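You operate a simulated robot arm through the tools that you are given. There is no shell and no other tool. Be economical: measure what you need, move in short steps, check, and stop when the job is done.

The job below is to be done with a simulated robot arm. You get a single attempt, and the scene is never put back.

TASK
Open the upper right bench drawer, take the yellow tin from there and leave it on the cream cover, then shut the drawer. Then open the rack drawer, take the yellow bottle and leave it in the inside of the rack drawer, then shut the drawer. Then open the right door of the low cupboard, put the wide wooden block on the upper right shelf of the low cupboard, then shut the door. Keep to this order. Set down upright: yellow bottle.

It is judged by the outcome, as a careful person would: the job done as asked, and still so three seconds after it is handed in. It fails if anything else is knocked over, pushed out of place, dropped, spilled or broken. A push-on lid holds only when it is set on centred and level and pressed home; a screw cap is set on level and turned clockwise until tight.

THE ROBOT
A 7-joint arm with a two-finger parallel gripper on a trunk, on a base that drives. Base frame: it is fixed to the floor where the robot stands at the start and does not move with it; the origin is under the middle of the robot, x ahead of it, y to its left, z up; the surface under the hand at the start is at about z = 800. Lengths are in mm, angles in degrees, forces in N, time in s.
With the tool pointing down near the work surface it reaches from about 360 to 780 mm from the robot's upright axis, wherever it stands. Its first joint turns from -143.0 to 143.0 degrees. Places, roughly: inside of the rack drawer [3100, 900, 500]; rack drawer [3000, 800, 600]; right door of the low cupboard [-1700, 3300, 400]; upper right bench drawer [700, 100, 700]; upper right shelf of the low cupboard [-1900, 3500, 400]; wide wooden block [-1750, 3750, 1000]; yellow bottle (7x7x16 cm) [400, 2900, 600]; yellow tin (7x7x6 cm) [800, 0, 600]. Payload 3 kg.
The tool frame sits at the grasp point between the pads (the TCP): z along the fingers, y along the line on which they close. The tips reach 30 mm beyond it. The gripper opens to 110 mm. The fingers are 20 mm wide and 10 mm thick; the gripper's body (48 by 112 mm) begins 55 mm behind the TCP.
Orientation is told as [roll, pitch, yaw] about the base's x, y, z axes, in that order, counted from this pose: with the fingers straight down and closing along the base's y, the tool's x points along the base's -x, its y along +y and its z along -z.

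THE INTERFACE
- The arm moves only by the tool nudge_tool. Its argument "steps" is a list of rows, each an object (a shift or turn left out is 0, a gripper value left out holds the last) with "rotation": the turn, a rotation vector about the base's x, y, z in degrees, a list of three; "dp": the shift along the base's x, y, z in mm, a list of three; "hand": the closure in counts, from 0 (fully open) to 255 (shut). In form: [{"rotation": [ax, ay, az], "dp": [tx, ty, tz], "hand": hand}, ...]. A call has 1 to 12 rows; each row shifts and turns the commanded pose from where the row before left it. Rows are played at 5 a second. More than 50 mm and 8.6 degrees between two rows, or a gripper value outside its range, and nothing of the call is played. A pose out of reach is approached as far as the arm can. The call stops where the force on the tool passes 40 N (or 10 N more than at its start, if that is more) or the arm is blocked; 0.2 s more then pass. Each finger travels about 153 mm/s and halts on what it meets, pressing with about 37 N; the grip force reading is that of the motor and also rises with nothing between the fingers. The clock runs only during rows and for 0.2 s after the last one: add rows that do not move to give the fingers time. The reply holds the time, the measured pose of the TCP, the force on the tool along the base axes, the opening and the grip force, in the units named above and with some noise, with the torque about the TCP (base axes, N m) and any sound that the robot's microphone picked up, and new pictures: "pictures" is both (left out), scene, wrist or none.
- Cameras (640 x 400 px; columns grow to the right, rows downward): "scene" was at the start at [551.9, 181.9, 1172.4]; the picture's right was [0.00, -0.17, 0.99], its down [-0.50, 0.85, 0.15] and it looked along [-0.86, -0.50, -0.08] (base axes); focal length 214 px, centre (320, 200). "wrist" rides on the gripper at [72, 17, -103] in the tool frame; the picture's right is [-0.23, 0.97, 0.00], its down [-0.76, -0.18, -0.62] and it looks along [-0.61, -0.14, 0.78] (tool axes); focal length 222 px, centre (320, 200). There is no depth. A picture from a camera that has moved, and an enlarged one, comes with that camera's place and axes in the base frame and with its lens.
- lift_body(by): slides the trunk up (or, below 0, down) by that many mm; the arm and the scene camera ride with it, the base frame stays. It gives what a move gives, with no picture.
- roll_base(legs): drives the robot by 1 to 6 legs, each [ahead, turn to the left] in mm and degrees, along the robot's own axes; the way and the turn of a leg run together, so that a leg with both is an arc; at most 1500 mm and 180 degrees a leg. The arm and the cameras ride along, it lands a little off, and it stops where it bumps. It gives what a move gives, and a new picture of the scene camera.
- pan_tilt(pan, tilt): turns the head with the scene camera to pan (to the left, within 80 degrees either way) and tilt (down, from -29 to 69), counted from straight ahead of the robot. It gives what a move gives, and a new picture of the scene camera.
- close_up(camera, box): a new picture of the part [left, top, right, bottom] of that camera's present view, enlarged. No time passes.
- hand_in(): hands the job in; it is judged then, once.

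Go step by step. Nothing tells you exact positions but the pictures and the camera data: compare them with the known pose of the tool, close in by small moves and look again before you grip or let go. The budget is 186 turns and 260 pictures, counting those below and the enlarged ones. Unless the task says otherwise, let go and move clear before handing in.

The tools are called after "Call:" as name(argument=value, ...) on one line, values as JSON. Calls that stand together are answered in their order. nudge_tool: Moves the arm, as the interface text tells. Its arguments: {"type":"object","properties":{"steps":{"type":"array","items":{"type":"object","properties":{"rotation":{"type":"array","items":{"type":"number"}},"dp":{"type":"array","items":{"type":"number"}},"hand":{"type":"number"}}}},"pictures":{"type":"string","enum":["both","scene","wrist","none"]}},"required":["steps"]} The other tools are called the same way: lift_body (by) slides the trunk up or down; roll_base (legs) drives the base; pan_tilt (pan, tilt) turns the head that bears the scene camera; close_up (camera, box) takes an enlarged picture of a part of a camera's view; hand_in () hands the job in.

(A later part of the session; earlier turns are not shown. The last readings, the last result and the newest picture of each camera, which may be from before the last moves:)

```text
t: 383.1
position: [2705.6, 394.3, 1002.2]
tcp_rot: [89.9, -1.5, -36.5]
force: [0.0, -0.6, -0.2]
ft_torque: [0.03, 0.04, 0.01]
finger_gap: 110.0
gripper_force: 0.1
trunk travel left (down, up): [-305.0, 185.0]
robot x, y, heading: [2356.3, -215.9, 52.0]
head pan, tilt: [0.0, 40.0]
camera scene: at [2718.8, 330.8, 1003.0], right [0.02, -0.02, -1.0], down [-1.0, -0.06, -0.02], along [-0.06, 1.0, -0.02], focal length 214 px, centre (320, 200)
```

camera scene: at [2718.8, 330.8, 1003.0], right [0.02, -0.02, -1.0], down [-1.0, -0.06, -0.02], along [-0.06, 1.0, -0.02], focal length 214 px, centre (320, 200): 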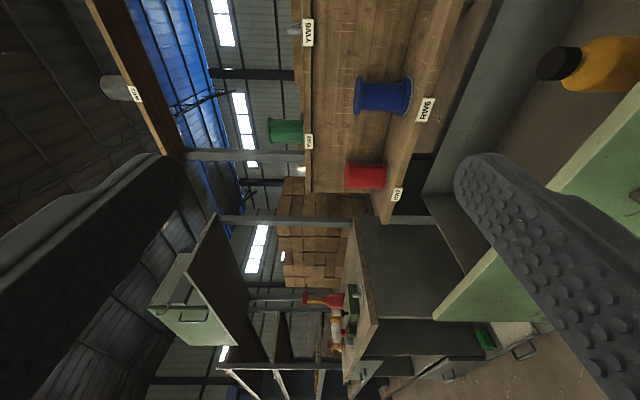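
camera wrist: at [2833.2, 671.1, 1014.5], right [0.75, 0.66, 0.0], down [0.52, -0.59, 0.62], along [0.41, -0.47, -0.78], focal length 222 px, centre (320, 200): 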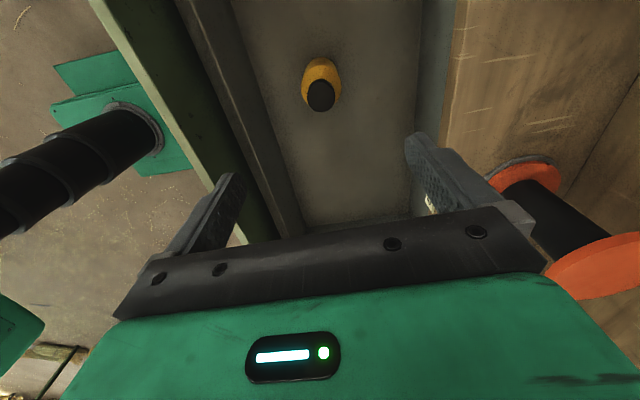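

The handle mid is at about (2773,442). I'll lower the trunk so the hand is level with it, and shift right.

Call:
lift_body(by=-303)

Call:
nudge_tool(steps=[{"dp": [21, -15, 0]}, {"dp": [12, 16, 0]}, {"dp": [9, 12, 0]}], pictures="scene")

```text
t: 386.1
position: [2706.3, 393.1, 700.1]
tcp_rot: [90.0, -1.4, -36.6]
force: [-0.6, 0.0, 0.0]
ft_torque: [-0.02, -0.01, -0.02]
finger_gap: 110.1
gripper_force: 0.0
trunk travel left (down, up): [-2.0, 488.0]
robot x, y, heading: [2357.1, -217.3, 52.0]
head pan, tilt: [0.0, 40.0]
```

```text
t: 386.9
position: [2749.5, 407.6, 698.1]
tcp_rot: [90.0, -1.5, -36.6]
force: [-0.5, -0.1, 0.4]
ft_torque: [-0.02, 0.05, -0.02]
finger_gap: 109.9
gripper_force: 0.0
trunk travel left (down, up): [-2.0, 488.0]
robot x, y, heading: [2355.3, -213.2, 52.0]
head pan, tilt: [0.0, 40.0]
camera scene: at [2761.3, 343.8, 700.6], right [0.02, -0.02, -1.0], down [-1.0, -0.06, -0.02], along [-0.06, 1.0, -0.02], focal length 214 px, centre (320, 200)
```

scene: 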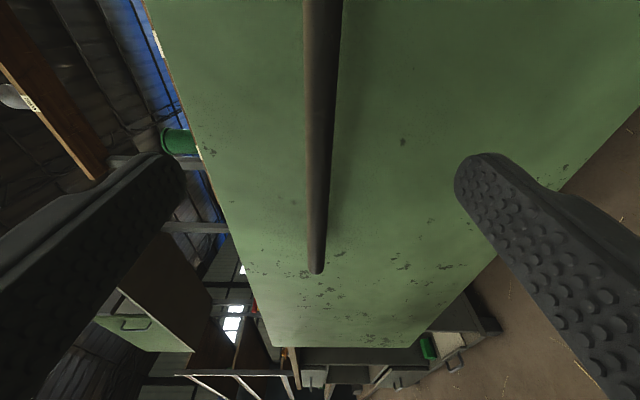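

Bar centred, about 42 mm ahead. Moving in and gripping.

Call:
nudge_tool(steps=[{"hand": 110}, {"dp": [8, 11, 0], "hand": 110}, {"dp": [8, 11, 0]}, {"dp": [6, 8, 0]}, {"hand": 200}, {"hand": 255}, {"hand": 255}], pictures="scene")

```text
t: 388.5
position: [2769.2, 437.8, 699.9]
tcp_rot: [90.1, -1.6, -36.4]
force: [-0.9, 2.6, 12.5]
ft_torque: [0.63, 0.71, 0.33]
finger_gap: 12.0
gripper_force: 45.3
trunk travel left (down, up): [-2.0, 488.0]
robot x, y, heading: [2354.7, -214.7, 51.9]
head pan, tilt: [0.0, 40.0]
camera scene: at [2782.5, 373.9, 701.0], right [0.02, -0.02, -1.0], down [-1.0, -0.06, -0.02], along [-0.06, 1.0, -0.02], focal length 214 px, centre (320, 200)
```

scene: 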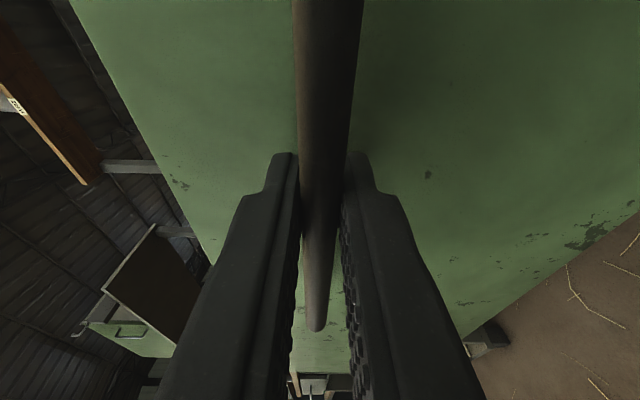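

Gripped. I'll push most of the way with the base in short legs, then finish gently with the arm.

Call:
roll_base(legs=[[60, 0], [60, 0], [60, 0], [50, 0]])

```text
t: 391.2
position: [2907.0, 617.3, 699.6]
tcp_rot: [90.0, -1.6, -36.2]
force: [-0.7, -0.4, -1.2]
ft_torque: [0.6, 0.76, -0.25]
finger_gap: 12.2
gripper_force: 44.8
trunk travel left (down, up): [-2.0, 488.0]
robot x, y, heading: [2492.1, -36.7, 52.1]
head pan, tilt: [0.0, 40.0]
stopped in leg 4: the force on the tool passed its limit at 41 N (the readings are from after the stop); the commanded pose is now the measured one
camera scene: at [2919.6, 553.4, 701.1], right [0.02, -0.02, -1.0], down [-1.0, -0.07, -0.02], along [-0.07, 1.0, -0.02], focal length 214 px, centre (320, 200)
```

scene: 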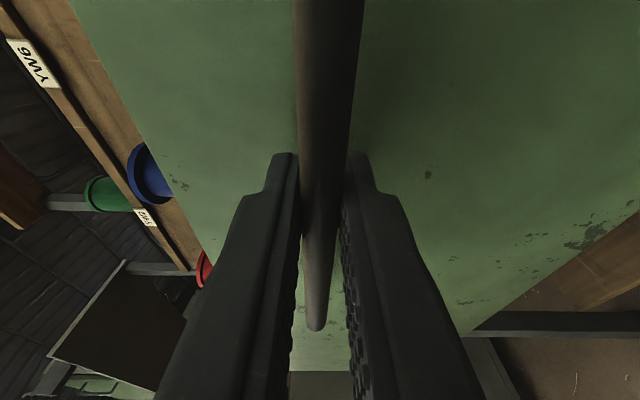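

Stopped by a brief 41 N peak with about 58 mm left. I'll continue slowly with the arm and watch the force.

Call:
nudge_tool(steps=[{"dp": [3, 4, 0]}, {"dp": [3, 4, 0]}, {"dp": [3, 4, 0]}], pictures="none")

```text
t: 392.0
position: [2915.6, 628.8, 699.8]
tcp_rot: [90.0, -1.6, -36.2]
force: [-0.4, -1.8, -6.6]
ft_torque: [0.54, 0.73, 0.12]
finger_gap: 12.2
gripper_force: 45.7
trunk travel left (down, up): [-2.0, 488.0]
robot x, y, heading: [2496.6, -38.8, 52.1]
head pan, tilt: [0.0, 40.0]
```

Little resistance; the drawer slides freely. Continuing to the closed position.

Call:
nudge_tool(steps=[{"dp": [4, 5.4, 0]}, {"dp": [4, 5.4, 0]}, {"dp": [4, 5.4, 0]}, {"dp": [4, 5.4, 0]}, {"dp": [3, 4, 0]}, {"dp": [3, 4, 0]}], pictures="none")

Call:
nudge_tool(steps=[{"dp": [2.4, 3.2, 0]}, {"dp": [2.4, 3.2, 0]}, {"dp": [2.4, 3.2, 0]}, {"dp": [2.4, 3.2, 0]}], pictures="scene")

```text
t: 393.4
position: [2938.3, 657.7, 698.8]
tcp_rot: [90.1, -1.7, -36.2]
force: [-0.2, -2.2, -1.3]
ft_torque: [0.51, 0.72, -0.45]
finger_gap: 12.0
gripper_force: 44.9
trunk travel left (down, up): [-2.0, 488.0]
robot x, y, heading: [2492.9, -36.9, 52.2]
head pan, tilt: [0.0, 40.0]
```

```text
t: 394.4
position: [2943.4, 667.4, 701.4]
tcp_rot: [89.9, -1.6, -36.1]
force: [-16.9, -22.9, 2.1]
ft_torque: [0.92, 0.27, -0.3]
finger_gap: 11.9
gripper_force: 45.5
trunk travel left (down, up): [-2.0, 488.0]
robot x, y, heading: [2492.1, -39.9, 52.1]
head pan, tilt: [0.0, 40.0]
stopped in row 4: the force on the tool passed its limit at 121 N (the readings are from after the stop); the commanded pose is now the measured one
camera scene: at [2957.2, 604.0, 701.2], right [0.02, -0.02, -1.0], down [-1.0, -0.07, -0.02], along [-0.07, 1.0, -0.02], focal length 214 px, centre (320, 200)
```

scene: 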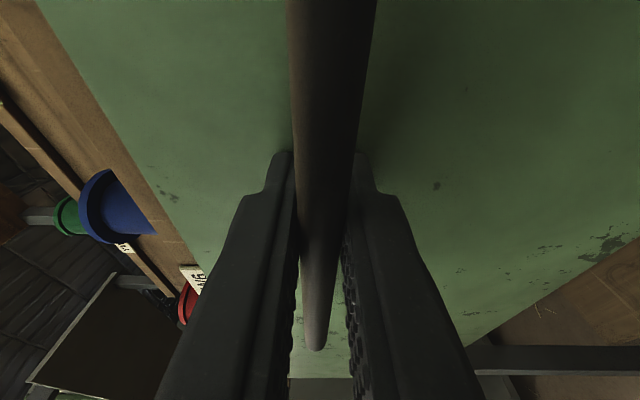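

It's at the original closed position. Releasing and withdrawing.

Call:
nudge_tool(steps=[{"dp": [-2, -2, 0]}, {"hand": 130}, {"hand": 110}, {"dp": [-12, -16, 0], "hand": 110}, {"dp": [-18, -24, 0]}, {"dp": [-18, -24, 0]}, {"dp": [-18, -24, 0]}], pictures="scene")

```text
t: 395.9
position: [2878.6, 577.3, 698.4]
tcp_rot: [89.9, -1.6, -36.2]
force: [0.6, -1.0, -0.2]
ft_torque: [-0.01, 0.01, 0.03]
finger_gap: 62.3
gripper_force: 0.1
trunk travel left (down, up): [-2.0, 488.0]
robot x, y, heading: [2490.8, -40.4, 52.2]
head pan, tilt: [0.0, 40.0]
camera scene: at [2890.6, 514.4, 700.2], right [0.02, -0.02, -1.0], down [-1.0, -0.07, -0.02], along [-0.07, 1.0, -0.02], focal length 214 px, centre (320, 200)
```

scene: 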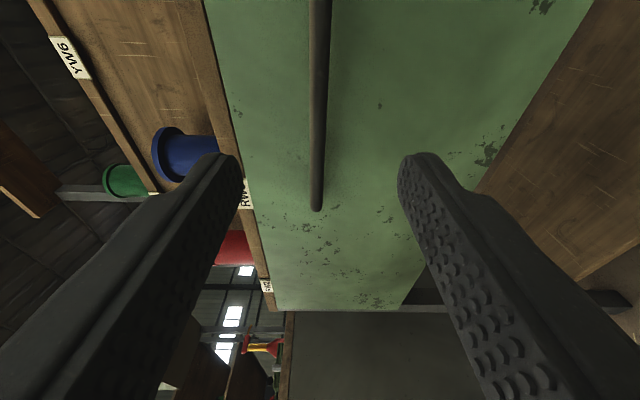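

The rack drawer is shut flush. Next, the low cupboard at the far end of the corridor. I'll raise the arm and turn to drive there.

Call:
lift_body(by=330)

Call:
roll_base(legs=[[-60, 0], [0, 46], [0, 45]])

```text
t: 399.2
position: [2877.9, 577.8, 1029.1]
tcp_rot: [90.0, -1.5, -36.2]
force: [0.4, 0.7, -1.9]
ft_torque: [-0.02, 0.01, 0.01]
finger_gap: 62.5
gripper_force: 0.0
trunk travel left (down, up): [-332.0, 158.0]
robot x, y, heading: [2493.9, -39.3, 52.2]
head pan, tilt: [0.0, 40.0]
```

```text
t: 403.9
position: [1930.2, 423.3, 1029.6]
tcp_rot: [90.0, -1.6, 41.7]
force: [-0.9, 0.4, -0.2]
ft_torque: [-0.02, 0.02, -0.1]
finger_gap: 62.5
gripper_force: 0.1
trunk travel left (down, up): [-332.0, 158.0]
robot x, y, heading: [2507.3, -45.0, 132.0]
head pan, tilt: [0.0, 40.0]
stopped in leg 3: the robot was blocked; the commanded pose is now the measured one
camera scene: at [1997.8, 420.4, 1031.1], right [0.02, 0.02, -1.0], down [-0.14, -0.99, -0.02], along [-0.99, 0.14, -0.02], focal length 214 px, centre (320, 200)
```

scene: 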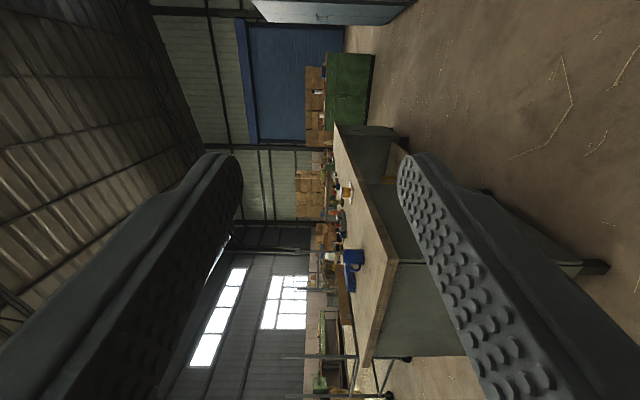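

I'll trim the heading to ~142° and drive along the corridor.

Call:
roll_base(legs=[[0, 10], [1100, 0], [1100, 0]])

```text
t: 415.4
position: [118.7, 1656.0, 1029.7]
tcp_rot: [89.8, -1.6, 52.2]
force: [0.1, 0.3, 0.8]
ft_torque: [0.0, 0.0, 0.01]
finger_gap: 62.6
gripper_force: 0.1
trunk travel left (down, up): [-332.0, 158.0]
robot x, y, heading: [767.2, 1296.7, 142.4]
head pan, tilt: [0.0, 40.0]
camera scene: at [185.0, 1664.3, 1031.0], right [0.02, 0.02, -1.0], down [0.04, -1.0, -0.02], along [-1.0, -0.04, -0.02], focal length 214 px, centre (320, 200)
```

scene: 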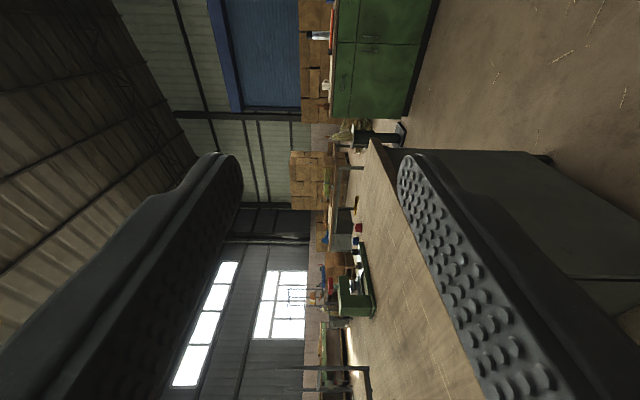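

Continuing along the corridor toward the cupboard.

Call:
roll_base(legs=[[1000, 0], [900, 0]])

Call:
nudge_tool(steps=[{"rotation": [6.8, -5.1, 0], "hand": 0}, {"rotation": [6.8, -5.1, 0]}, {"rotation": [6.8, -5.1, 0]}, {"rotation": [6.8, -5.1, 0]}, {"rotation": [6.8, -5.1, 0]}, {"rotation": [6.8, -5.1, 0]}, {"rotation": [6.8, -5.1, 0]}, {"rotation": [6.8, -5.1, 0]}, {"rotation": [6.8, -5.1, 0]}, {"rotation": [6.8, -5.1, 0]}, {"rotation": [4.0, -3.0, 0]}], pictures="none")

Call:
pan_tilt(pan=0, tilt=20)

```text
t: 424.9
position: [-1381.6, 2812.3, 1030.7]
tcp_rot: [90.0, -1.6, 52.3]
force: [-0.5, -0.6, -0.7]
ft_torque: [-0.02, 0.01, 0.0]
finger_gap: 62.6
gripper_force: 0.0
trunk travel left (down, up): [-332.0, 158.0]
robot x, y, heading: [-735.1, 2455.1, 142.5]
head pan, tilt: [0.0, 40.0]
camera scene: at [-1315.9, 2822.1, 1031.6], right [0.02, 0.02, -1.0], down [0.04, -1.0, -0.02], along [-1.0, -0.04, -0.02], focal length 214 px, centre (320, 200)
```

scene: 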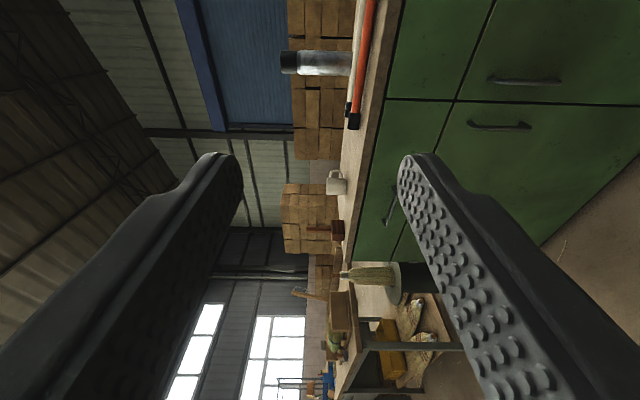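

```text
t: 427.3
position: [-1383.3, 2813.1, 1030.2]
tcp_rot: [-115.3, -88.0, -101.6]
force: [-0.6, -0.4, 0.3]
ft_torque: [-0.01, -0.03, 0.0]
finger_gap: 109.8
gripper_force: 0.1
trunk travel left (down, up): [-332.0, 158.0]
robot x, y, heading: [-738.9, 2454.5, 142.6]
head pan, tilt: [0.0, 40.0]
```

```text
t: 428.1
position: [-1381.6, 2813.5, 1031.4]
tcp_rot: [-117.0, -88.1, -99.8]
force: [-0.2, -0.1, -0.8]
ft_torque: [0.03, 0.0, 0.0]
finger_gap: 110.2
gripper_force: 0.1
trunk travel left (down, up): [-332.0, 158.0]
robot x, y, heading: [-733.9, 2457.1, 142.3]
head pan, tilt: [0.0, 20.0]
camera scene: at [-1350.9, 2788.5, 1107.8], right [0.6, 0.8, 0.03], down [0.28, -0.18, -0.94], along [-0.75, 0.57, -0.33], focal length 214 px, centre (320, 200)
```

scene: 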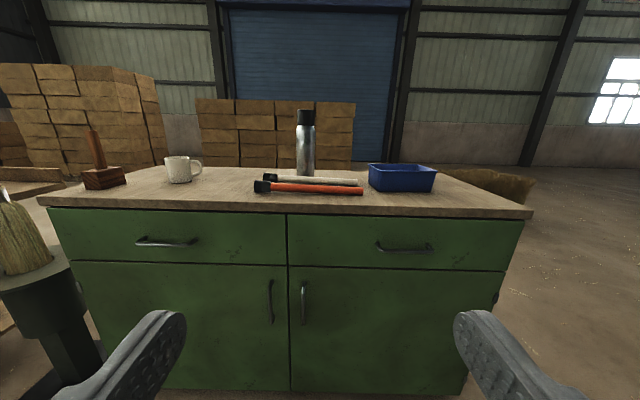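

I see the low cupboard front on: two drawers, two doors with vertical handles by the centre, and a blue tray at right on top. I'll zoom to look for the wide wooden block.

Call:
close_up(camera="scene", box=[340, 120, 560, 257])

```text
2.91 times, centred on (450, 188) of scene
camera zoom: at [-1350.9, 2788.5, 1107.8], right [0.6, 0.8, 0.03], down [0.28, -0.18, -0.94], along [-0.75, 0.57, -0.33], focal length 624 px, centre (-58, 234)
```

zoom: 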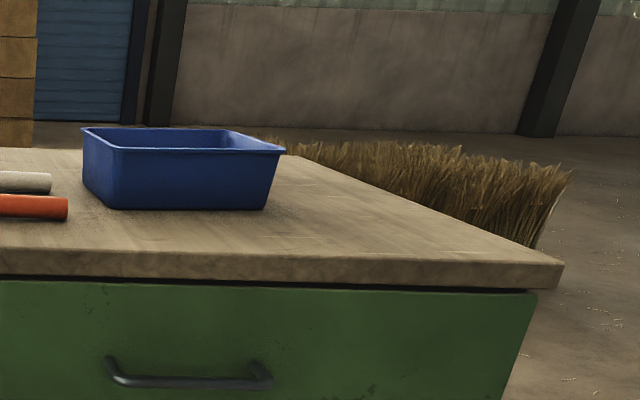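

No block in view yet; it may lie inside the blue tray. I'll raise the hand, go closer and look down into it.

Call:
lift_body(by=150)

Call:
roll_base(legs=[[330, 0]])

Call:
pan_tilt(pan=-15, tilt=35)

```text
t: 429.9
position: [-1382.2, 2813.6, 1180.2]
tcp_rot: [-116.5, -88.2, -100.4]
force: [0.3, 0.5, 0.2]
ft_torque: [0.0, -0.03, -0.02]
finger_gap: 110.0
gripper_force: 0.1
trunk travel left (down, up): [-482.0, 8.0]
robot x, y, heading: [-733.8, 2459.7, 142.2]
head pan, tilt: [0.0, 20.0]
```

```text
t: 432.1
position: [-1643.2, 3013.6, 1180.9]
tcp_rot: [-116.9, -88.2, -100.1]
force: [0.9, -0.5, 0.6]
ft_torque: [-0.01, 0.01, -0.01]
finger_gap: 110.0
gripper_force: 0.0
trunk travel left (down, up): [-482.0, 8.0]
robot x, y, heading: [-996.1, 2658.0, 142.3]
head pan, tilt: [0.0, 20.0]
camera scene: at [-1612.6, 2989.7, 1257.9], right [0.6, 0.8, 0.03], down [0.28, -0.18, -0.94], along [-0.75, 0.58, -0.33], focal length 214 px, centre (320, 200)
```

scene: 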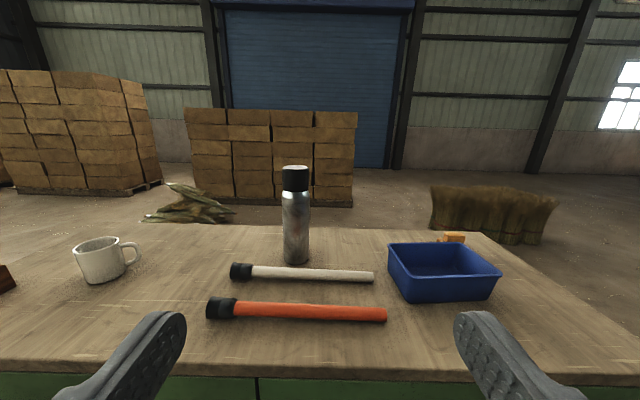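

```text
t: 432.9
position: [-1643.5, 3013.5, 1181.8]
tcp_rot: [-116.5, -88.2, -100.4]
force: [1.0, -0.1, -0.1]
ft_torque: [0.0, -0.01, 0.02]
finger_gap: 109.8
gripper_force: 0.1
trunk travel left (down, up): [-482.0, 8.0]
robot x, y, heading: [-998.5, 2656.5, 142.9]
head pan, tilt: [-15.0, 35.0]
camera scene: at [-1592.4, 3003.7, 1235.1], right [0.79, 0.62, 0.02], down [0.36, -0.43, -0.83], along [-0.5, 0.66, -0.56], focal length 214 px, centre (320, 200)
```

scene: 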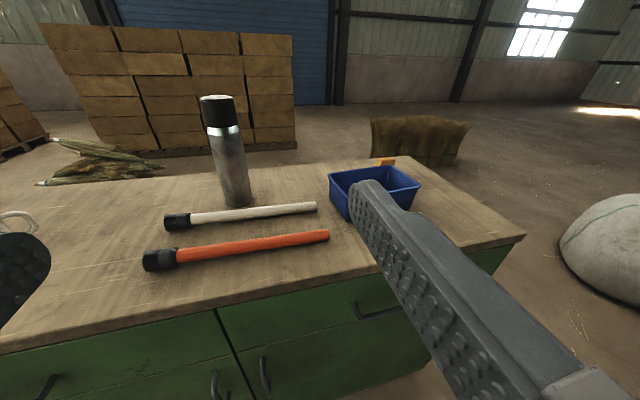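

The wooden block peeks out behind the blue tray, near (-1845,3740,910), matching the hint. First the door: its vertical handle is near (-1810,3085), z 480–650. I'll lower the trunk in front of it.

Call:
lift_body(by=-400)

Call:
lift_body(by=-80)

Call:
pan_tilt(pan=0, tilt=15)

```text
t: 436.7
position: [-1644.3, 3014.1, 782.4]
tcp_rot: [-116.9, -88.3, -100.2]
force: [-0.2, 0.5, -0.3]
ft_torque: [0.02, 0.02, -0.03]
finger_gap: 110.0
gripper_force: 0.2
trunk travel left (down, up): [-82.0, 408.0]
robot x, y, heading: [-995.5, 2654.3, 142.5]
head pan, tilt: [-15.0, 35.0]
```

```text
t: 437.9
position: [-1642.1, 3014.0, 701.6]
tcp_rot: [-116.9, -88.3, -100.0]
force: [-0.1, -0.7, 0.1]
ft_torque: [-0.01, 0.0, 0.02]
finger_gap: 110.3
gripper_force: 0.1
trunk travel left (down, up): [-2.0, 488.0]
robot x, y, heading: [-995.8, 2657.1, 142.5]
head pan, tilt: [-15.0, 35.0]
```

```text
t: 438.7
position: [-1643.9, 3013.8, 701.9]
tcp_rot: [-116.3, -88.2, -100.5]
force: [0.9, 0.1, 1.0]
ft_torque: [0.0, 0.02, 0.01]
finger_gap: 109.9
gripper_force: 0.1
trunk travel left (down, up): [-2.0, 488.0]
robot x, y, heading: [-993.6, 2657.5, 142.4]
head pan, tilt: [0.0, 15.0]
camera scene: at [-1612.6, 2989.5, 786.4], right [0.6, 0.8, 0.03], down [0.21, -0.13, -0.97], along [-0.77, 0.59, -0.25], focal length 214 px, centre (320, 200)
```

scene: 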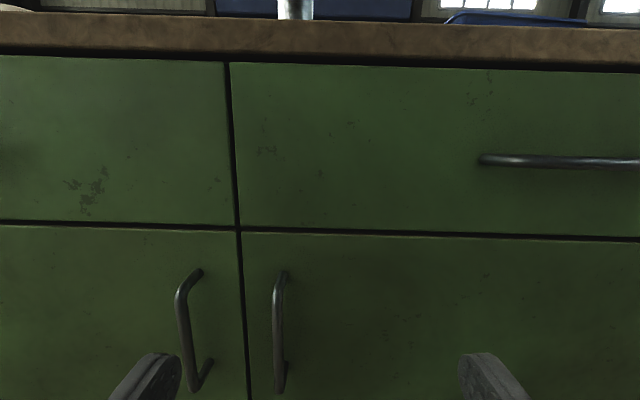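

The right door's handle is clear: x,y ≈ (-1808,3086), z 469–646. I'll pitch the hand 15° down, shift left 40 mm, lower to z≈570 and close in part way.

Call:
nudge_tool(steps=[{"rotation": [-4.5, -6.0, 0], "dp": [-24, 5, -32], "hand": 60}, {"rotation": [-4.5, -6.0, 0], "dp": [-24, 5, -33]}, {"dp": [-24, 6, -33]}, {"dp": [-24, 6, -33]}], pictures="scene")

```text
t: 439.7
position: [-1738.4, 3035.7, 570.3]
tcp_rot: [-6.2, -75.8, 149.4]
force: [-0.6, 0.1, 0.8]
ft_torque: [-0.01, 0.0, -0.02]
finger_gap: 84.0
gripper_force: 0.0
trunk travel left (down, up): [-2.0, 488.0]
robot x, y, heading: [-997.4, 2659.3, 142.4]
head pan, tilt: [0.0, 15.0]
camera scene: at [-1727.3, 3025.7, 662.3], right [0.6, 0.8, 0.03], down [0.41, -0.27, -0.87], along [-0.69, 0.53, -0.49], focal length 214 px, centre (320, 200)
```

scene: 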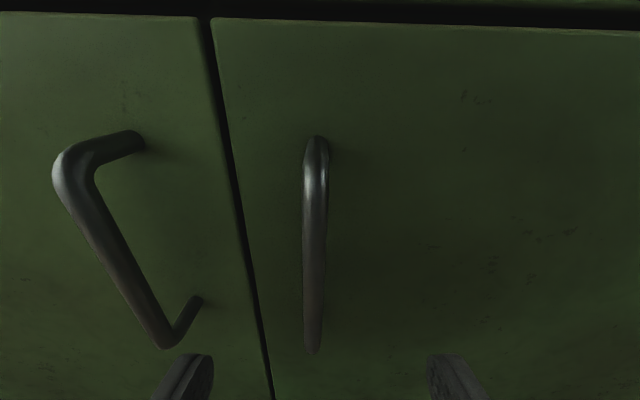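

The handle is dead centre, ~80 mm ahead. I'll advance and grip.

Call:
nudge_tool(steps=[{"dp": [-24, 18, 0]}, {"dp": [-20, 15, 0]}, {"dp": [-16, 12, 0]}, {"hand": 255}, {"hand": 255}, {"hand": 255}], pictures="scene")

```text
t: 441.1
position: [-1801.3, 3077.6, 568.6]
tcp_rot: [-6.6, -75.6, 150.1]
force: [-10.2, -15.6, -4.4]
ft_torque: [-0.75, 0.61, -0.1]
finger_gap: 11.9
gripper_force: 45.1
trunk travel left (down, up): [-2.0, 488.0]
robot x, y, heading: [-999.7, 2659.0, 142.5]
head pan, tilt: [0.0, 15.0]
camera scene: at [-1789.2, 3067.3, 660.7], right [0.59, 0.81, 0.03], down [0.41, -0.27, -0.87], along [-0.69, 0.53, -0.49], focal length 214 px, centre (320, 200)
```

scene: 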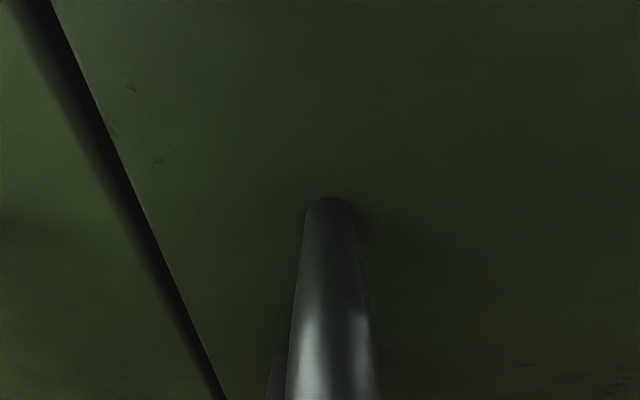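

The handle is gripped. I'll pull the door along its hinge arc (hinge at the right end) in small steps.

Call:
nudge_tool(steps=[{"dp": [18.6, -12.0, 0], "rotation": [0, 0, 2]}, {"dp": [19, -11.3, 0], "rotation": [0, 0, 2]}, {"dp": [19.4, -10.6, 0], "rotation": [0, 0, 2]}, {"dp": [19.7, -10, 0], "rotation": [0, 0, 2]}, {"dp": [20.1, -9.3, 0], "rotation": [0, 0, 2]}, {"dp": [20.3, -8.6, 0], "rotation": [0, 0, 2]}], pictures="none")

```text
t: 441.8
position: [-1758.8, 3051.0, 568.5]
tcp_rot: [-6.5, -75.6, 154.6]
force: [-3.5, -4.3, -5.5]
ft_torque: [-1.13, 0.03, -0.01]
finger_gap: 11.9
gripper_force: 45.0
trunk travel left (down, up): [-2.0, 488.0]
robot x, y, heading: [-1000.4, 2657.2, 142.6]
head pan, tilt: [0.0, 15.0]
stopped in row 3: the force on the tool passed its limit at 42 N (the readings are from after the stop); the commanded pose is now the measured one
```

The door is moving. I'll continue with slower, smaller steps.

Call:
nudge_tool(steps=[{"dp": [9.7, -5.2, 0], "rotation": [0, 0, 1]}, {"dp": [9.8, -5, 0], "rotation": [0, 0, 1]}, {"dp": [9.9, -4.9, 0], "rotation": [0, 0, 1]}, {"dp": [10, -4.7, 0], "rotation": [0, 0, 1]}, {"dp": [10.1, -4.5, 0], "rotation": [0, 0, 1]}, {"dp": [10.1, -4.3, 0], "rotation": [0, 0, 1]}, {"dp": [10.2, -4.1, 0], "rotation": [0, 0, 1]}, {"dp": [10.3, -3.9, 0], "rotation": [0, 0, 1]}, {"dp": [10.4, -3.7, 0], "rotation": [0, 0, 1]}, {"dp": [10.4, -3.6, 0], "rotation": [0, 0, 1]}], pictures="none")

```text
t: 444.0
position: [-1662.9, 3006.7, 568.9]
tcp_rot: [-6.6, -75.6, 164.7]
force: [0.1, -2.3, -10.0]
ft_torque: [-0.73, 0.92, -0.01]
finger_gap: 12.1
gripper_force: 44.4
trunk travel left (down, up): [-2.0, 488.0]
robot x, y, heading: [-995.7, 2657.6, 142.7]
head pan, tilt: [0.0, 15.0]
stopped in row 10: the force on the tool passed its limit at 41 N (the readings are from after the stop); the commanded pose is now the measured one
```

About 14° open. Continuing along the arc.

Call:
nudge_tool(steps=[{"dp": [10.4, -3.7, 0], "rotation": [0, 0, 1]}, {"dp": [10.5, -3.6, 0], "rotation": [0, 0, 1]}, {"dp": [10.5, -3.4, 0], "rotation": [0, 0, 1]}, {"dp": [10.6, -3.2, 0], "rotation": [0, 0, 1]}, {"dp": [10.7, -2.9, 0], "rotation": [0, 0, 1]}, {"dp": [10.7, -2.8, 0], "rotation": [0, 0, 1]}, {"dp": [10.7, -2.5, 0], "rotation": [0, 0, 1]}, {"dp": [10.8, -2.3, 0], "rotation": [0, 0, 1]}, {"dp": [10.9, -2.1, 0], "rotation": [0, 0, 1]}, {"dp": [10.9, -2, 0], "rotation": [0, 0, 1]}], pictures="scene")

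```text
t: 446.2
position: [-1556.4, 2976.8, 569.3]
tcp_rot: [-6.6, -75.5, 174.9]
force: [-5.2, -23.8, -21.8]
ft_torque: [-0.98, -0.56, -0.07]
finger_gap: 12.0
gripper_force: 44.8
trunk travel left (down, up): [-2.0, 488.0]
robot x, y, heading: [-992.2, 2659.5, 142.7]
head pan, tilt: [0.0, 15.0]
camera scene: at [-1540.3, 2971.9, 661.1], right [0.2, 0.98, 0.03], down [0.49, -0.07, -0.87], along [-0.85, 0.19, -0.49], focal length 214 px, centre (320, 200)
```

scene: 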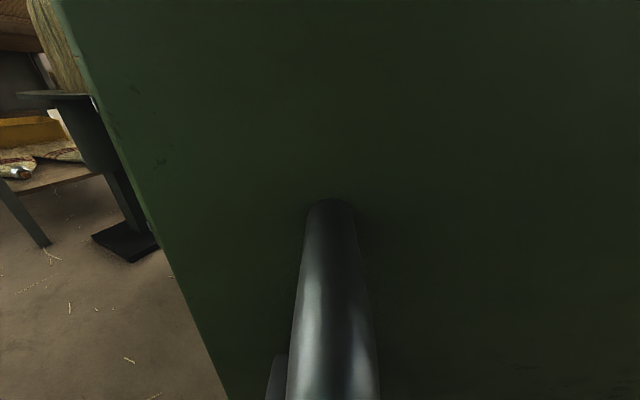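

The door is about 24° open and the arm is near its inner limit. I'll release, back the base 230 mm, and regrip.

Call:
nudge_tool(steps=[{"hand": 100}, {"hand": 20}, {"hand": 20}], pictures="none")

Call:
roll_base(legs=[[-120, 0], [-110, 0]])

```text
t: 447.0
position: [-1555.5, 2979.1, 571.3]
tcp_rot: [-6.9, -75.7, 175.0]
force: [-0.5, 0.4, -0.1]
ft_torque: [-0.01, 0.01, 0.0]
finger_gap: 101.7
gripper_force: 0.0
trunk travel left (down, up): [-2.0, 488.0]
robot x, y, heading: [-1000.7, 2655.5, 142.5]
head pan, tilt: [0.0, 15.0]
```

```text
t: 449.0
position: [-1372.1, 2838.6, 570.0]
tcp_rot: [-6.8, -75.7, 175.0]
force: [0.6, 0.0, -0.3]
ft_torque: [0.01, -0.02, 0.01]
finger_gap: 101.4
gripper_force: 0.1
trunk travel left (down, up): [-2.0, 488.0]
robot x, y, heading: [-811.4, 2518.2, 142.1]
head pan, tilt: [0.0, 15.0]
camera scene: at [-1355.8, 2832.2, 662.4], right [0.2, 0.98, 0.03], down [0.48, -0.07, -0.87], along [-0.85, 0.19, -0.49], focal length 214 px, centre (320, 200)
```

scene: 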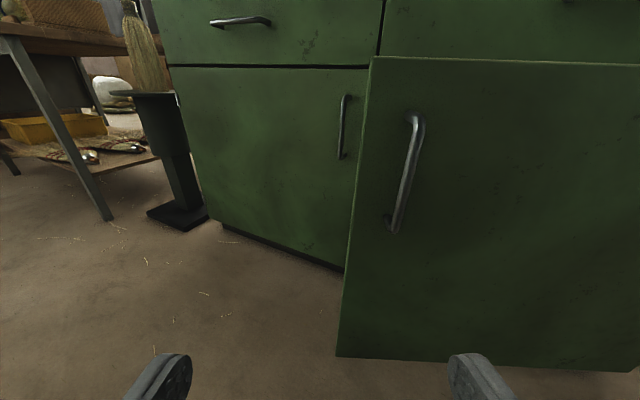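

The door stays put at ~24°. I'll move the hand back to the handle and grip again.

Call:
nudge_tool(steps=[{"dp": [-26.5, 30, 0]}, {"dp": [-26.5, 30, 0]}, {"dp": [-26.5, 30, 0]}, {"dp": [-26.5, 30, 0]}, {"dp": [-39, 9.5, 0]}, {"dp": [-39, 9.5, 0]}, {"hand": 255}, {"hand": 255}, {"hand": 255}], pictures="scene")

```text
t: 451.0
position: [-1556.5, 2978.4, 571.9]
tcp_rot: [-6.9, -75.8, 174.9]
force: [-0.8, -4.5, 2.6]
ft_torque: [-1.15, -0.57, 0.04]
finger_gap: 12.0
gripper_force: 45.4
trunk travel left (down, up): [-2.0, 488.0]
robot x, y, heading: [-814.1, 2519.3, 142.7]
head pan, tilt: [0.0, 15.0]
camera scene: at [-1539.7, 2971.4, 663.2], right [0.2, 0.98, 0.03], down [0.48, -0.07, -0.87], along [-0.85, 0.19, -0.49], focal length 214 px, centre (320, 200)
```

scene: 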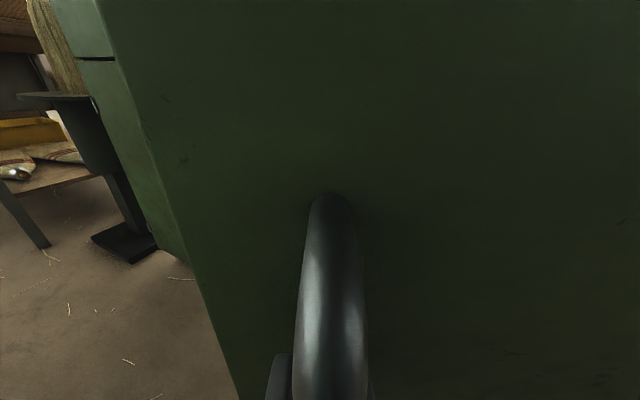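

Gripped again. Continuing the arc toward ~45°.

Call:
nudge_tool(steps=[{"dp": [8, -1.5, 0], "rotation": [0, 0, 0.7]}, {"dp": [12, -2, 0], "rotation": [0, 0, 1.1]}, {"dp": [14, -2, 0], "rotation": [0, 0, 1.3]}, {"dp": [14, -1.7, 0], "rotation": [0, 0, 1.3]}, {"dp": [14, -1.3, 0], "rotation": [0, 0, 1.3]}, {"dp": [14, -1, 0], "rotation": [0, 0, 1.3]}, {"dp": [14, -0.6, 0], "rotation": [0, 0, 1.3]}, {"dp": [14, -0.3, 0], "rotation": [0, 0, 1.3]}, {"dp": [14, 0, 0], "rotation": [0, 0, 1.3]}, {"dp": [14, 0.3, 0], "rotation": [0, 0, 1.3]}, {"dp": [14, 0.6, 0], "rotation": [0, 0, 1.3]}, {"dp": [14, 0.9, 0], "rotation": [0, 0, 1.3]}], pictures="none")

Call:
nudge_tool(steps=[{"dp": [8, 0.8, 0], "rotation": [0, 0, 0.7]}, {"dp": [12, 1.3, 0], "rotation": [0, 0, 1.1]}, {"dp": [14, 1.9, 0], "rotation": [0, 0, 1.3]}, {"dp": [14, 2.2, 0], "rotation": [0, 0, 1.3]}, {"dp": [14, 2.5, 0], "rotation": [0, 0, 1.3]}], pictures="none")

```text
t: 453.6
position: [-1395.7, 2968.7, 571.2]
tcp_rot: [-6.9, -75.7, -170.2]
force: [-0.4, 11.7, 7.0]
ft_torque: [-0.98, 0.04, -0.03]
finger_gap: 12.3
gripper_force: 45.0
trunk travel left (down, up): [-2.0, 488.0]
robot x, y, heading: [-813.9, 2512.8, 142.7]
head pan, tilt: [0.0, 15.0]
```

```text
t: 454.8
position: [-1333.8, 2976.8, 571.7]
tcp_rot: [-6.9, -75.7, -164.4]
force: [-1.3, 1.5, 11.6]
ft_torque: [-1.06, 0.81, -0.01]
finger_gap: 12.1
gripper_force: 44.8
trunk travel left (down, up): [-2.0, 488.0]
robot x, y, heading: [-811.8, 2518.9, 142.5]
head pan, tilt: [0.0, 15.0]
```

Door at ~43°. Continuing to ~57°.

Call:
nudge_tool(steps=[{"dp": [8, 1.5, 0], "rotation": [0, 0, 0.7]}, {"dp": [13.8, 2.6, 0], "rotation": [0, 0, 1.2]}, {"dp": [13.7, 2.9, 0], "rotation": [0, 0, 1.2]}, {"dp": [13.6, 3.2, 0], "rotation": [0, 0, 1.2]}, {"dp": [13.6, 3.5, 0], "rotation": [0, 0, 1.2]}, {"dp": [13.5, 3.7, 0], "rotation": [0, 0, 1.2]}, {"dp": [13.4, 4.0, 0], "rotation": [0, 0, 1.2]}, {"dp": [13.3, 4.3, 0], "rotation": [0, 0, 1.2]}, {"dp": [13.2, 4.6, 0], "rotation": [0, 0, 1.2]}], pictures="scene")

```text
t: 456.8
position: [-1217.2, 3008.5, 569.7]
tcp_rot: [-6.8, -75.8, -154.4]
force: [-12.3, 29.8, 6.6]
ft_torque: [-0.86, -0.32, -0.12]
finger_gap: 12.0
gripper_force: 45.3
trunk travel left (down, up): [-2.0, 488.0]
robot x, y, heading: [-811.1, 2520.6, 142.5]
head pan, tilt: [0.0, 15.0]
camera scene: at [-1200.5, 3011.1, 662.9], right [-0.33, 0.95, 0.03], down [0.45, 0.18, -0.87], along [-0.83, -0.27, -0.49], focal length 214 px, centre (320, 200)
```

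scene: 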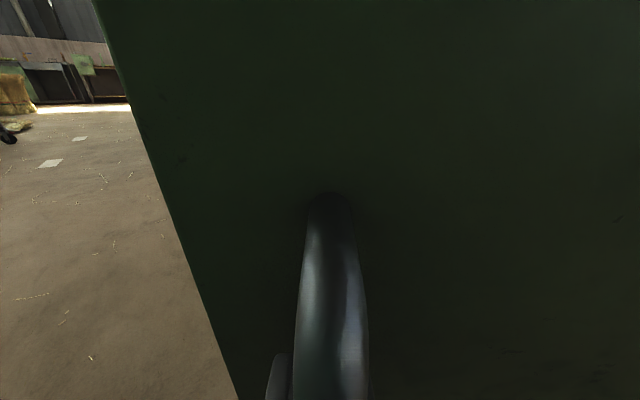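

The door is ~54° open. I'll release the handle, swing the hand off it by turning the base slightly right, then back off.

Call:
nudge_tool(steps=[{"hand": 100}, {"hand": 0}, {"hand": 0}, {"dp": [19, 6, 0]}, {"dp": [19, 6, 0]}], pictures="none")

Call:
roll_base(legs=[[0, -6], [-200, 0]])

```text
t: 458.0
position: [-1179.7, 3018.3, 571.4]
tcp_rot: [-6.8, -75.8, -154.0]
force: [0.0, -0.1, 0.2]
ft_torque: [0.0, 0.0, -0.04]
finger_gap: 110.0
gripper_force: 0.1
trunk travel left (down, up): [-2.0, 488.0]
robot x, y, heading: [-812.2, 2517.9, 142.3]
head pan, tilt: [0.0, 15.0]
```

```text
t: 460.1
position: [-979.6, 2917.4, 571.4]
tcp_rot: [-6.8, -75.7, -160.2]
force: [1.1, -0.8, -0.6]
ft_torque: [0.03, -0.01, 0.03]
finger_gap: 110.1
gripper_force: 0.0
trunk travel left (down, up): [-2.0, 488.0]
robot x, y, heading: [-665.1, 2380.9, 136.8]
head pan, tilt: [0.0, 15.0]
camera scene: at [-963.3, 2918.3, 663.1], right [-0.23, 0.97, 0.03], down [0.47, 0.14, -0.87], along [-0.85, -0.19, -0.49], focal length 214 px, centre (320, 200)
```

scene: 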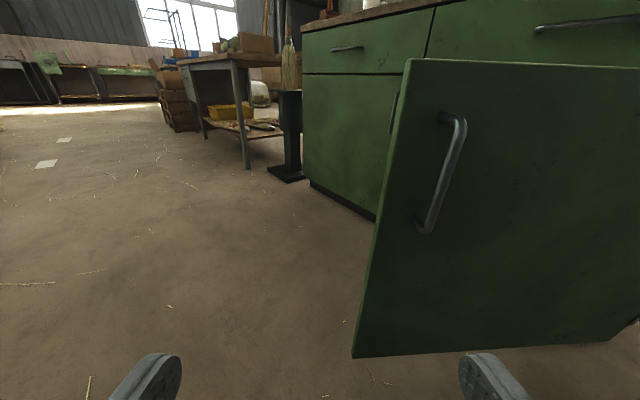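

The handle is free. I'll swing the hand back to point straight at the cupboard, left of the door's edge, with fingers closed.

Call:
nudge_tool(steps=[{"dp": [-38, -30, 0], "rotation": [0, 0, -8], "hand": 255}, {"dp": [-38, -30, 0], "rotation": [0, 0, -8]}, {"dp": [-38, -30, 0], "rotation": [0, 0, -8]}, {"dp": [-38, -30, 0], "rotation": [0, 0, -8]}, {"dp": [-38, -30, 0], "rotation": [0, 0, -8]}, {"dp": [-38, -30, 0], "rotation": [0, 0, -8]}], pictures="none")

Call:
roll_base(legs=[[0, 6]])

```text
t: 461.5
position: [-1207.1, 2737.0, 571.3]
tcp_rot: [-6.8, -75.6, 151.6]
force: [0.7, 0.3, 0.9]
ft_torque: [-0.04, -0.02, 0.03]
finger_gap: 0.1
gripper_force: 36.8
trunk travel left (down, up): [-2.0, 488.0]
robot x, y, heading: [-662.5, 2379.0, 136.6]
head pan, tilt: [0.0, 15.0]
```

```text
t: 462.5
position: [-1241.6, 2679.2, 571.8]
tcp_rot: [-6.9, -75.7, 157.8]
force: [-0.8, 0.2, 0.3]
ft_torque: [-0.01, -0.01, 0.02]
finger_gap: 0.1
gripper_force: 37.1
trunk travel left (down, up): [-2.0, 488.0]
robot x, y, heading: [-662.6, 2383.3, 142.7]
head pan, tilt: [0.0, 15.0]
camera scene: at [-1228.7, 2669.7, 664.3], right [0.48, 0.88, 0.03], down [0.44, -0.21, -0.87], along [-0.76, 0.43, -0.49], focal length 214 px, centre (320, 200)
```

scene: 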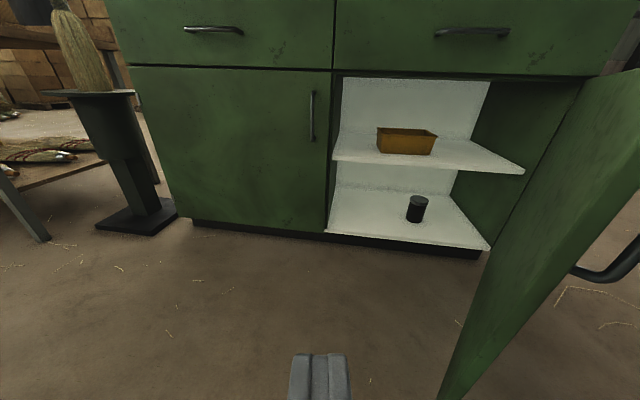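

The cupboard interior shows: the upper shelf (z≈420) has a brown box on it, with room to the right. Now I'll drive forward and push the door further open from inside.

Call:
roll_base(legs=[[250, 0]])

Call:
nudge_tool(steps=[{"dp": [24, 32, 0]}, {"dp": [24, 32, 0]}, {"dp": [24, 32, 0]}, {"dp": [24, 32, 0]}, {"dp": [24, 32, 0]}, {"dp": [18, 24, 0]}, {"dp": [12, 16, 0]}, {"dp": [12, 16, 0]}, {"dp": [12, 16, 0]}, {"dp": [12, 16, 0]}, {"dp": [12, 16, 0]}, {"dp": [12, 16, 0]}], pictures="scene")

```text
t: 464.3
position: [-1440.8, 2830.9, 573.5]
tcp_rot: [-7.0, -75.6, 157.7]
force: [0.3, 0.1, -0.5]
ft_torque: [0.01, -0.02, 0.02]
finger_gap: 0.0
gripper_force: 37.2
trunk travel left (down, up): [-2.0, 488.0]
robot x, y, heading: [-863.4, 2537.2, 142.3]
head pan, tilt: [0.0, 15.0]
camera scene: at [-1427.8, 2822.2, 664.7], right [0.48, 0.88, 0.03], down [0.44, -0.21, -0.87], along [-0.76, 0.43, -0.49], focal length 214 px, centre (320, 200)
```

scene: 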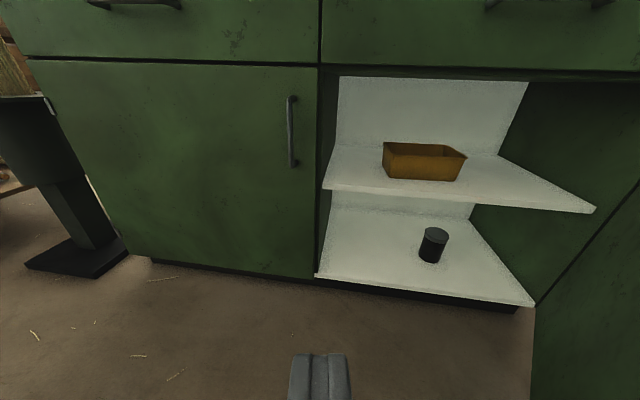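

```text
t: 466.9
position: [-1232.2, 3110.7, 572.9]
tcp_rot: [-6.9, -75.6, 157.7]
force: [0.2, -0.2, 0.3]
ft_torque: [0.01, -0.01, -0.01]
finger_gap: 0.0
gripper_force: 37.3
trunk travel left (down, up): [-2.0, 488.0]
robot x, y, heading: [-859.2, 2536.4, 142.5]
head pan, tilt: [0.0, 15.0]
camera scene: at [-1217.7, 3102.0, 664.9], right [0.48, 0.88, 0.03], down [0.44, -0.21, -0.87], along [-0.76, 0.43, -0.49], focal length 214 px, centre (320, 200)
```

scene: 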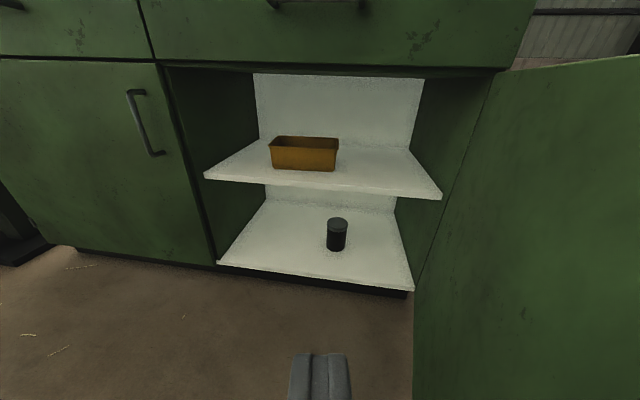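

The door is swinging open freely. I'll push it further right.

Call:
nudge_tool(steps=[{"dp": [18, 24, 0]}, {"dp": [18, 24, 0]}, {"dp": [18, 24, 0]}, {"dp": [18, 24, 0]}, {"dp": [18, 24, 0]}, {"dp": [18, 24, 0]}, {"dp": [18, 24, 0]}, {"dp": [18, 24, 0]}, {"dp": [18, 24, 0]}], pictures="scene")

```text
t: 468.9
position: [-1068.7, 3328.3, 572.9]
tcp_rot: [-6.9, -75.6, 157.8]
force: [-0.3, -0.5, -0.3]
ft_torque: [0.0, -0.04, 0.01]
finger_gap: 0.1
gripper_force: 37.4
trunk travel left (down, up): [-2.0, 488.0]
robot x, y, heading: [-861.9, 2537.3, 142.6]
head pan, tilt: [0.0, 15.0]
camera scene: at [-1055.1, 3318.7, 664.9], right [0.48, 0.88, 0.03], down [0.44, -0.21, -0.87], along [-0.76, 0.43, -0.49], focal length 214 px, centre (320, 200)
```

scene: 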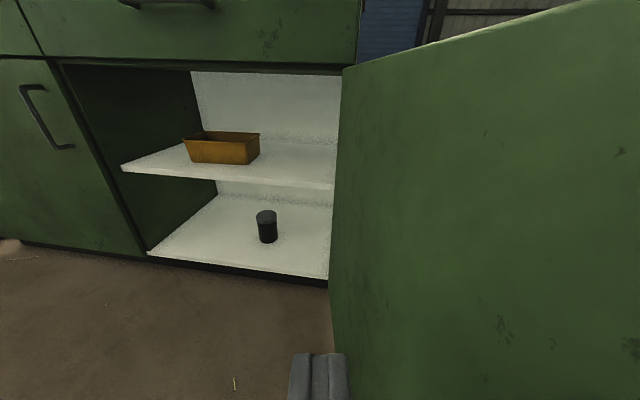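

The door is about 90° open. I'll move the hand off the door, raise the trunk, and turn the hand to point down.

Call:
nudge_tool(steps=[{"dp": [-24, -32, 0]}, {"dp": [-24, -32, 0]}], pictures="none")

Call:
lift_body(by=400)

Call:
lift_body(by=85)

Call:
nudge_tool(steps=[{"dp": [-18, -37, 10], "rotation": [-4.0, -7.33, 0], "hand": 0}, {"dp": [-18, -37, 10], "rotation": [-4.0, -7.33, 0]}, {"dp": [-18, -37, 10], "rotation": [-4.0, -7.33, 0]}, {"dp": [-18, -37, 10], "rotation": [-4.0, -7.33, 0]}, {"dp": [-18, -37, 10], "rotation": [-4.0, -7.33, 0]}, {"dp": [-18, -37, 10], "rotation": [-4.0, -7.33, 0]}, {"dp": [-18, -37, 10], "rotation": [-4.0, -7.33, 0]}, {"dp": [-18, -37, 10], "rotation": [-4.0, -7.33, 0]}, {"dp": [-18, -37, 10], "rotation": [-4.0, -7.33, 0]}, {"dp": [-18, -37, 0]}, {"dp": [-10, -17, 0]}], pictures="none")

```text
t: 469.5
position: [-1117.4, 3262.9, 572.2]
tcp_rot: [-6.9, -75.7, 157.8]
force: [0.7, -0.6, 0.3]
ft_torque: [-0.01, 0.02, 0.06]
finger_gap: 0.0
gripper_force: 36.9
trunk travel left (down, up): [-2.0, 488.0]
robot x, y, heading: [-862.3, 2536.6, 142.9]
head pan, tilt: [0.0, 15.0]
```

```text
t: 473.3
position: [-1117.8, 3263.4, 973.4]
tcp_rot: [-6.9, -75.7, 157.9]
force: [0.1, -0.4, 0.0]
ft_torque: [-0.01, 0.02, -0.07]
finger_gap: 0.1
gripper_force: 37.3
trunk travel left (down, up): [-402.0, 88.0]
robot x, y, heading: [-863.1, 2536.8, 142.5]
head pan, tilt: [0.0, 15.0]
```

```text
t: 474.5
position: [-1117.6, 3263.0, 1058.3]
tcp_rot: [-6.9, -75.6, 157.8]
force: [0.5, 0.0, 0.1]
ft_torque: [0.03, 0.02, 0.0]
finger_gap: 0.0
gripper_force: 36.9
trunk travel left (down, up): [-487.0, 3.0]
robot x, y, heading: [-863.5, 2532.2, 142.5]
head pan, tilt: [0.0, 15.0]
```

```text
t: 476.9
position: [-1309.1, 2876.5, 1148.5]
tcp_rot: [-0.7, -0.5, 153.0]
force: [-0.6, 0.6, -0.1]
ft_torque: [0.02, 0.03, 0.0]
finger_gap: 110.0
gripper_force: 0.0
trunk travel left (down, up): [-487.0, 3.0]
robot x, y, heading: [-865.7, 2535.6, 142.5]
head pan, tilt: [0.0, 15.0]
```

The hand points down at z≈1150. I'll steer the base right a bit toward the cupboard so the block comes in reach.

Call:
roll_base(legs=[[0, -11], [770, 0]])

Call:
pan_tilt(pan=0, tilt=-10)

```text
t: 481.8
position: [-1741.6, 3536.9, 1147.7]
tcp_rot: [-0.6, -0.5, 141.5]
force: [-0.3, 0.3, -0.3]
ft_torque: [-0.04, 0.01, 0.0]
finger_gap: 109.9
gripper_force: 0.1
trunk travel left (down, up): [-487.0, 3.0]
robot x, y, heading: [-1376.7, 3115.2, 131.2]
head pan, tilt: [0.0, 15.0]
camera scene: at [-1806.8, 3590.4, 1185.6], right [0.62, 0.78, 0.01], down [0.76, -0.61, 0.25], along [0.2, -0.15, -0.97], focal length 214 px, centre (320, 200)
```

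scene: 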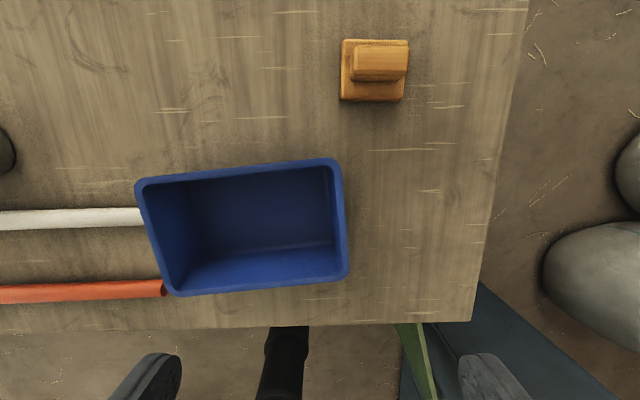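

```text
t: 482.7
position: [-1741.8, 3537.7, 1149.4]
tcp_rot: [-0.7, -0.6, 141.4]
force: [-0.2, -0.1, 0.7]
ft_torque: [-0.01, 0.01, 0.0]
finger_gap: 109.9
gripper_force: 0.1
trunk travel left (down, up): [-487.0, 3.0]
robot x, y, heading: [-1376.9, 3112.3, 130.8]
head pan, tilt: [0.0, -10.0]
camera scene: at [-1837.4, 3614.6, 1195.7], right [0.62, 0.78, 0.01], down [0.77, -0.61, -0.18], along [-0.14, 0.12, -0.98], focal length 214 px, centre (320, 200)
```

scene: 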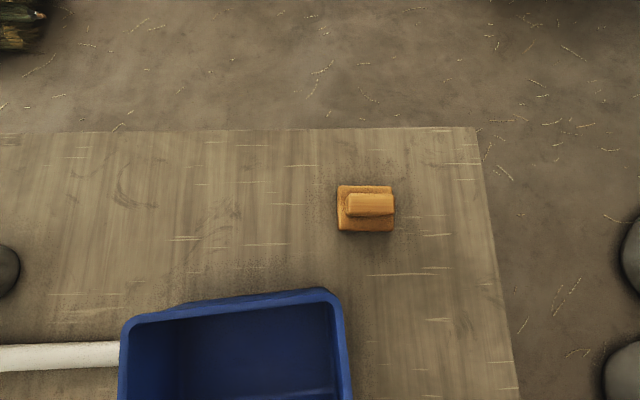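

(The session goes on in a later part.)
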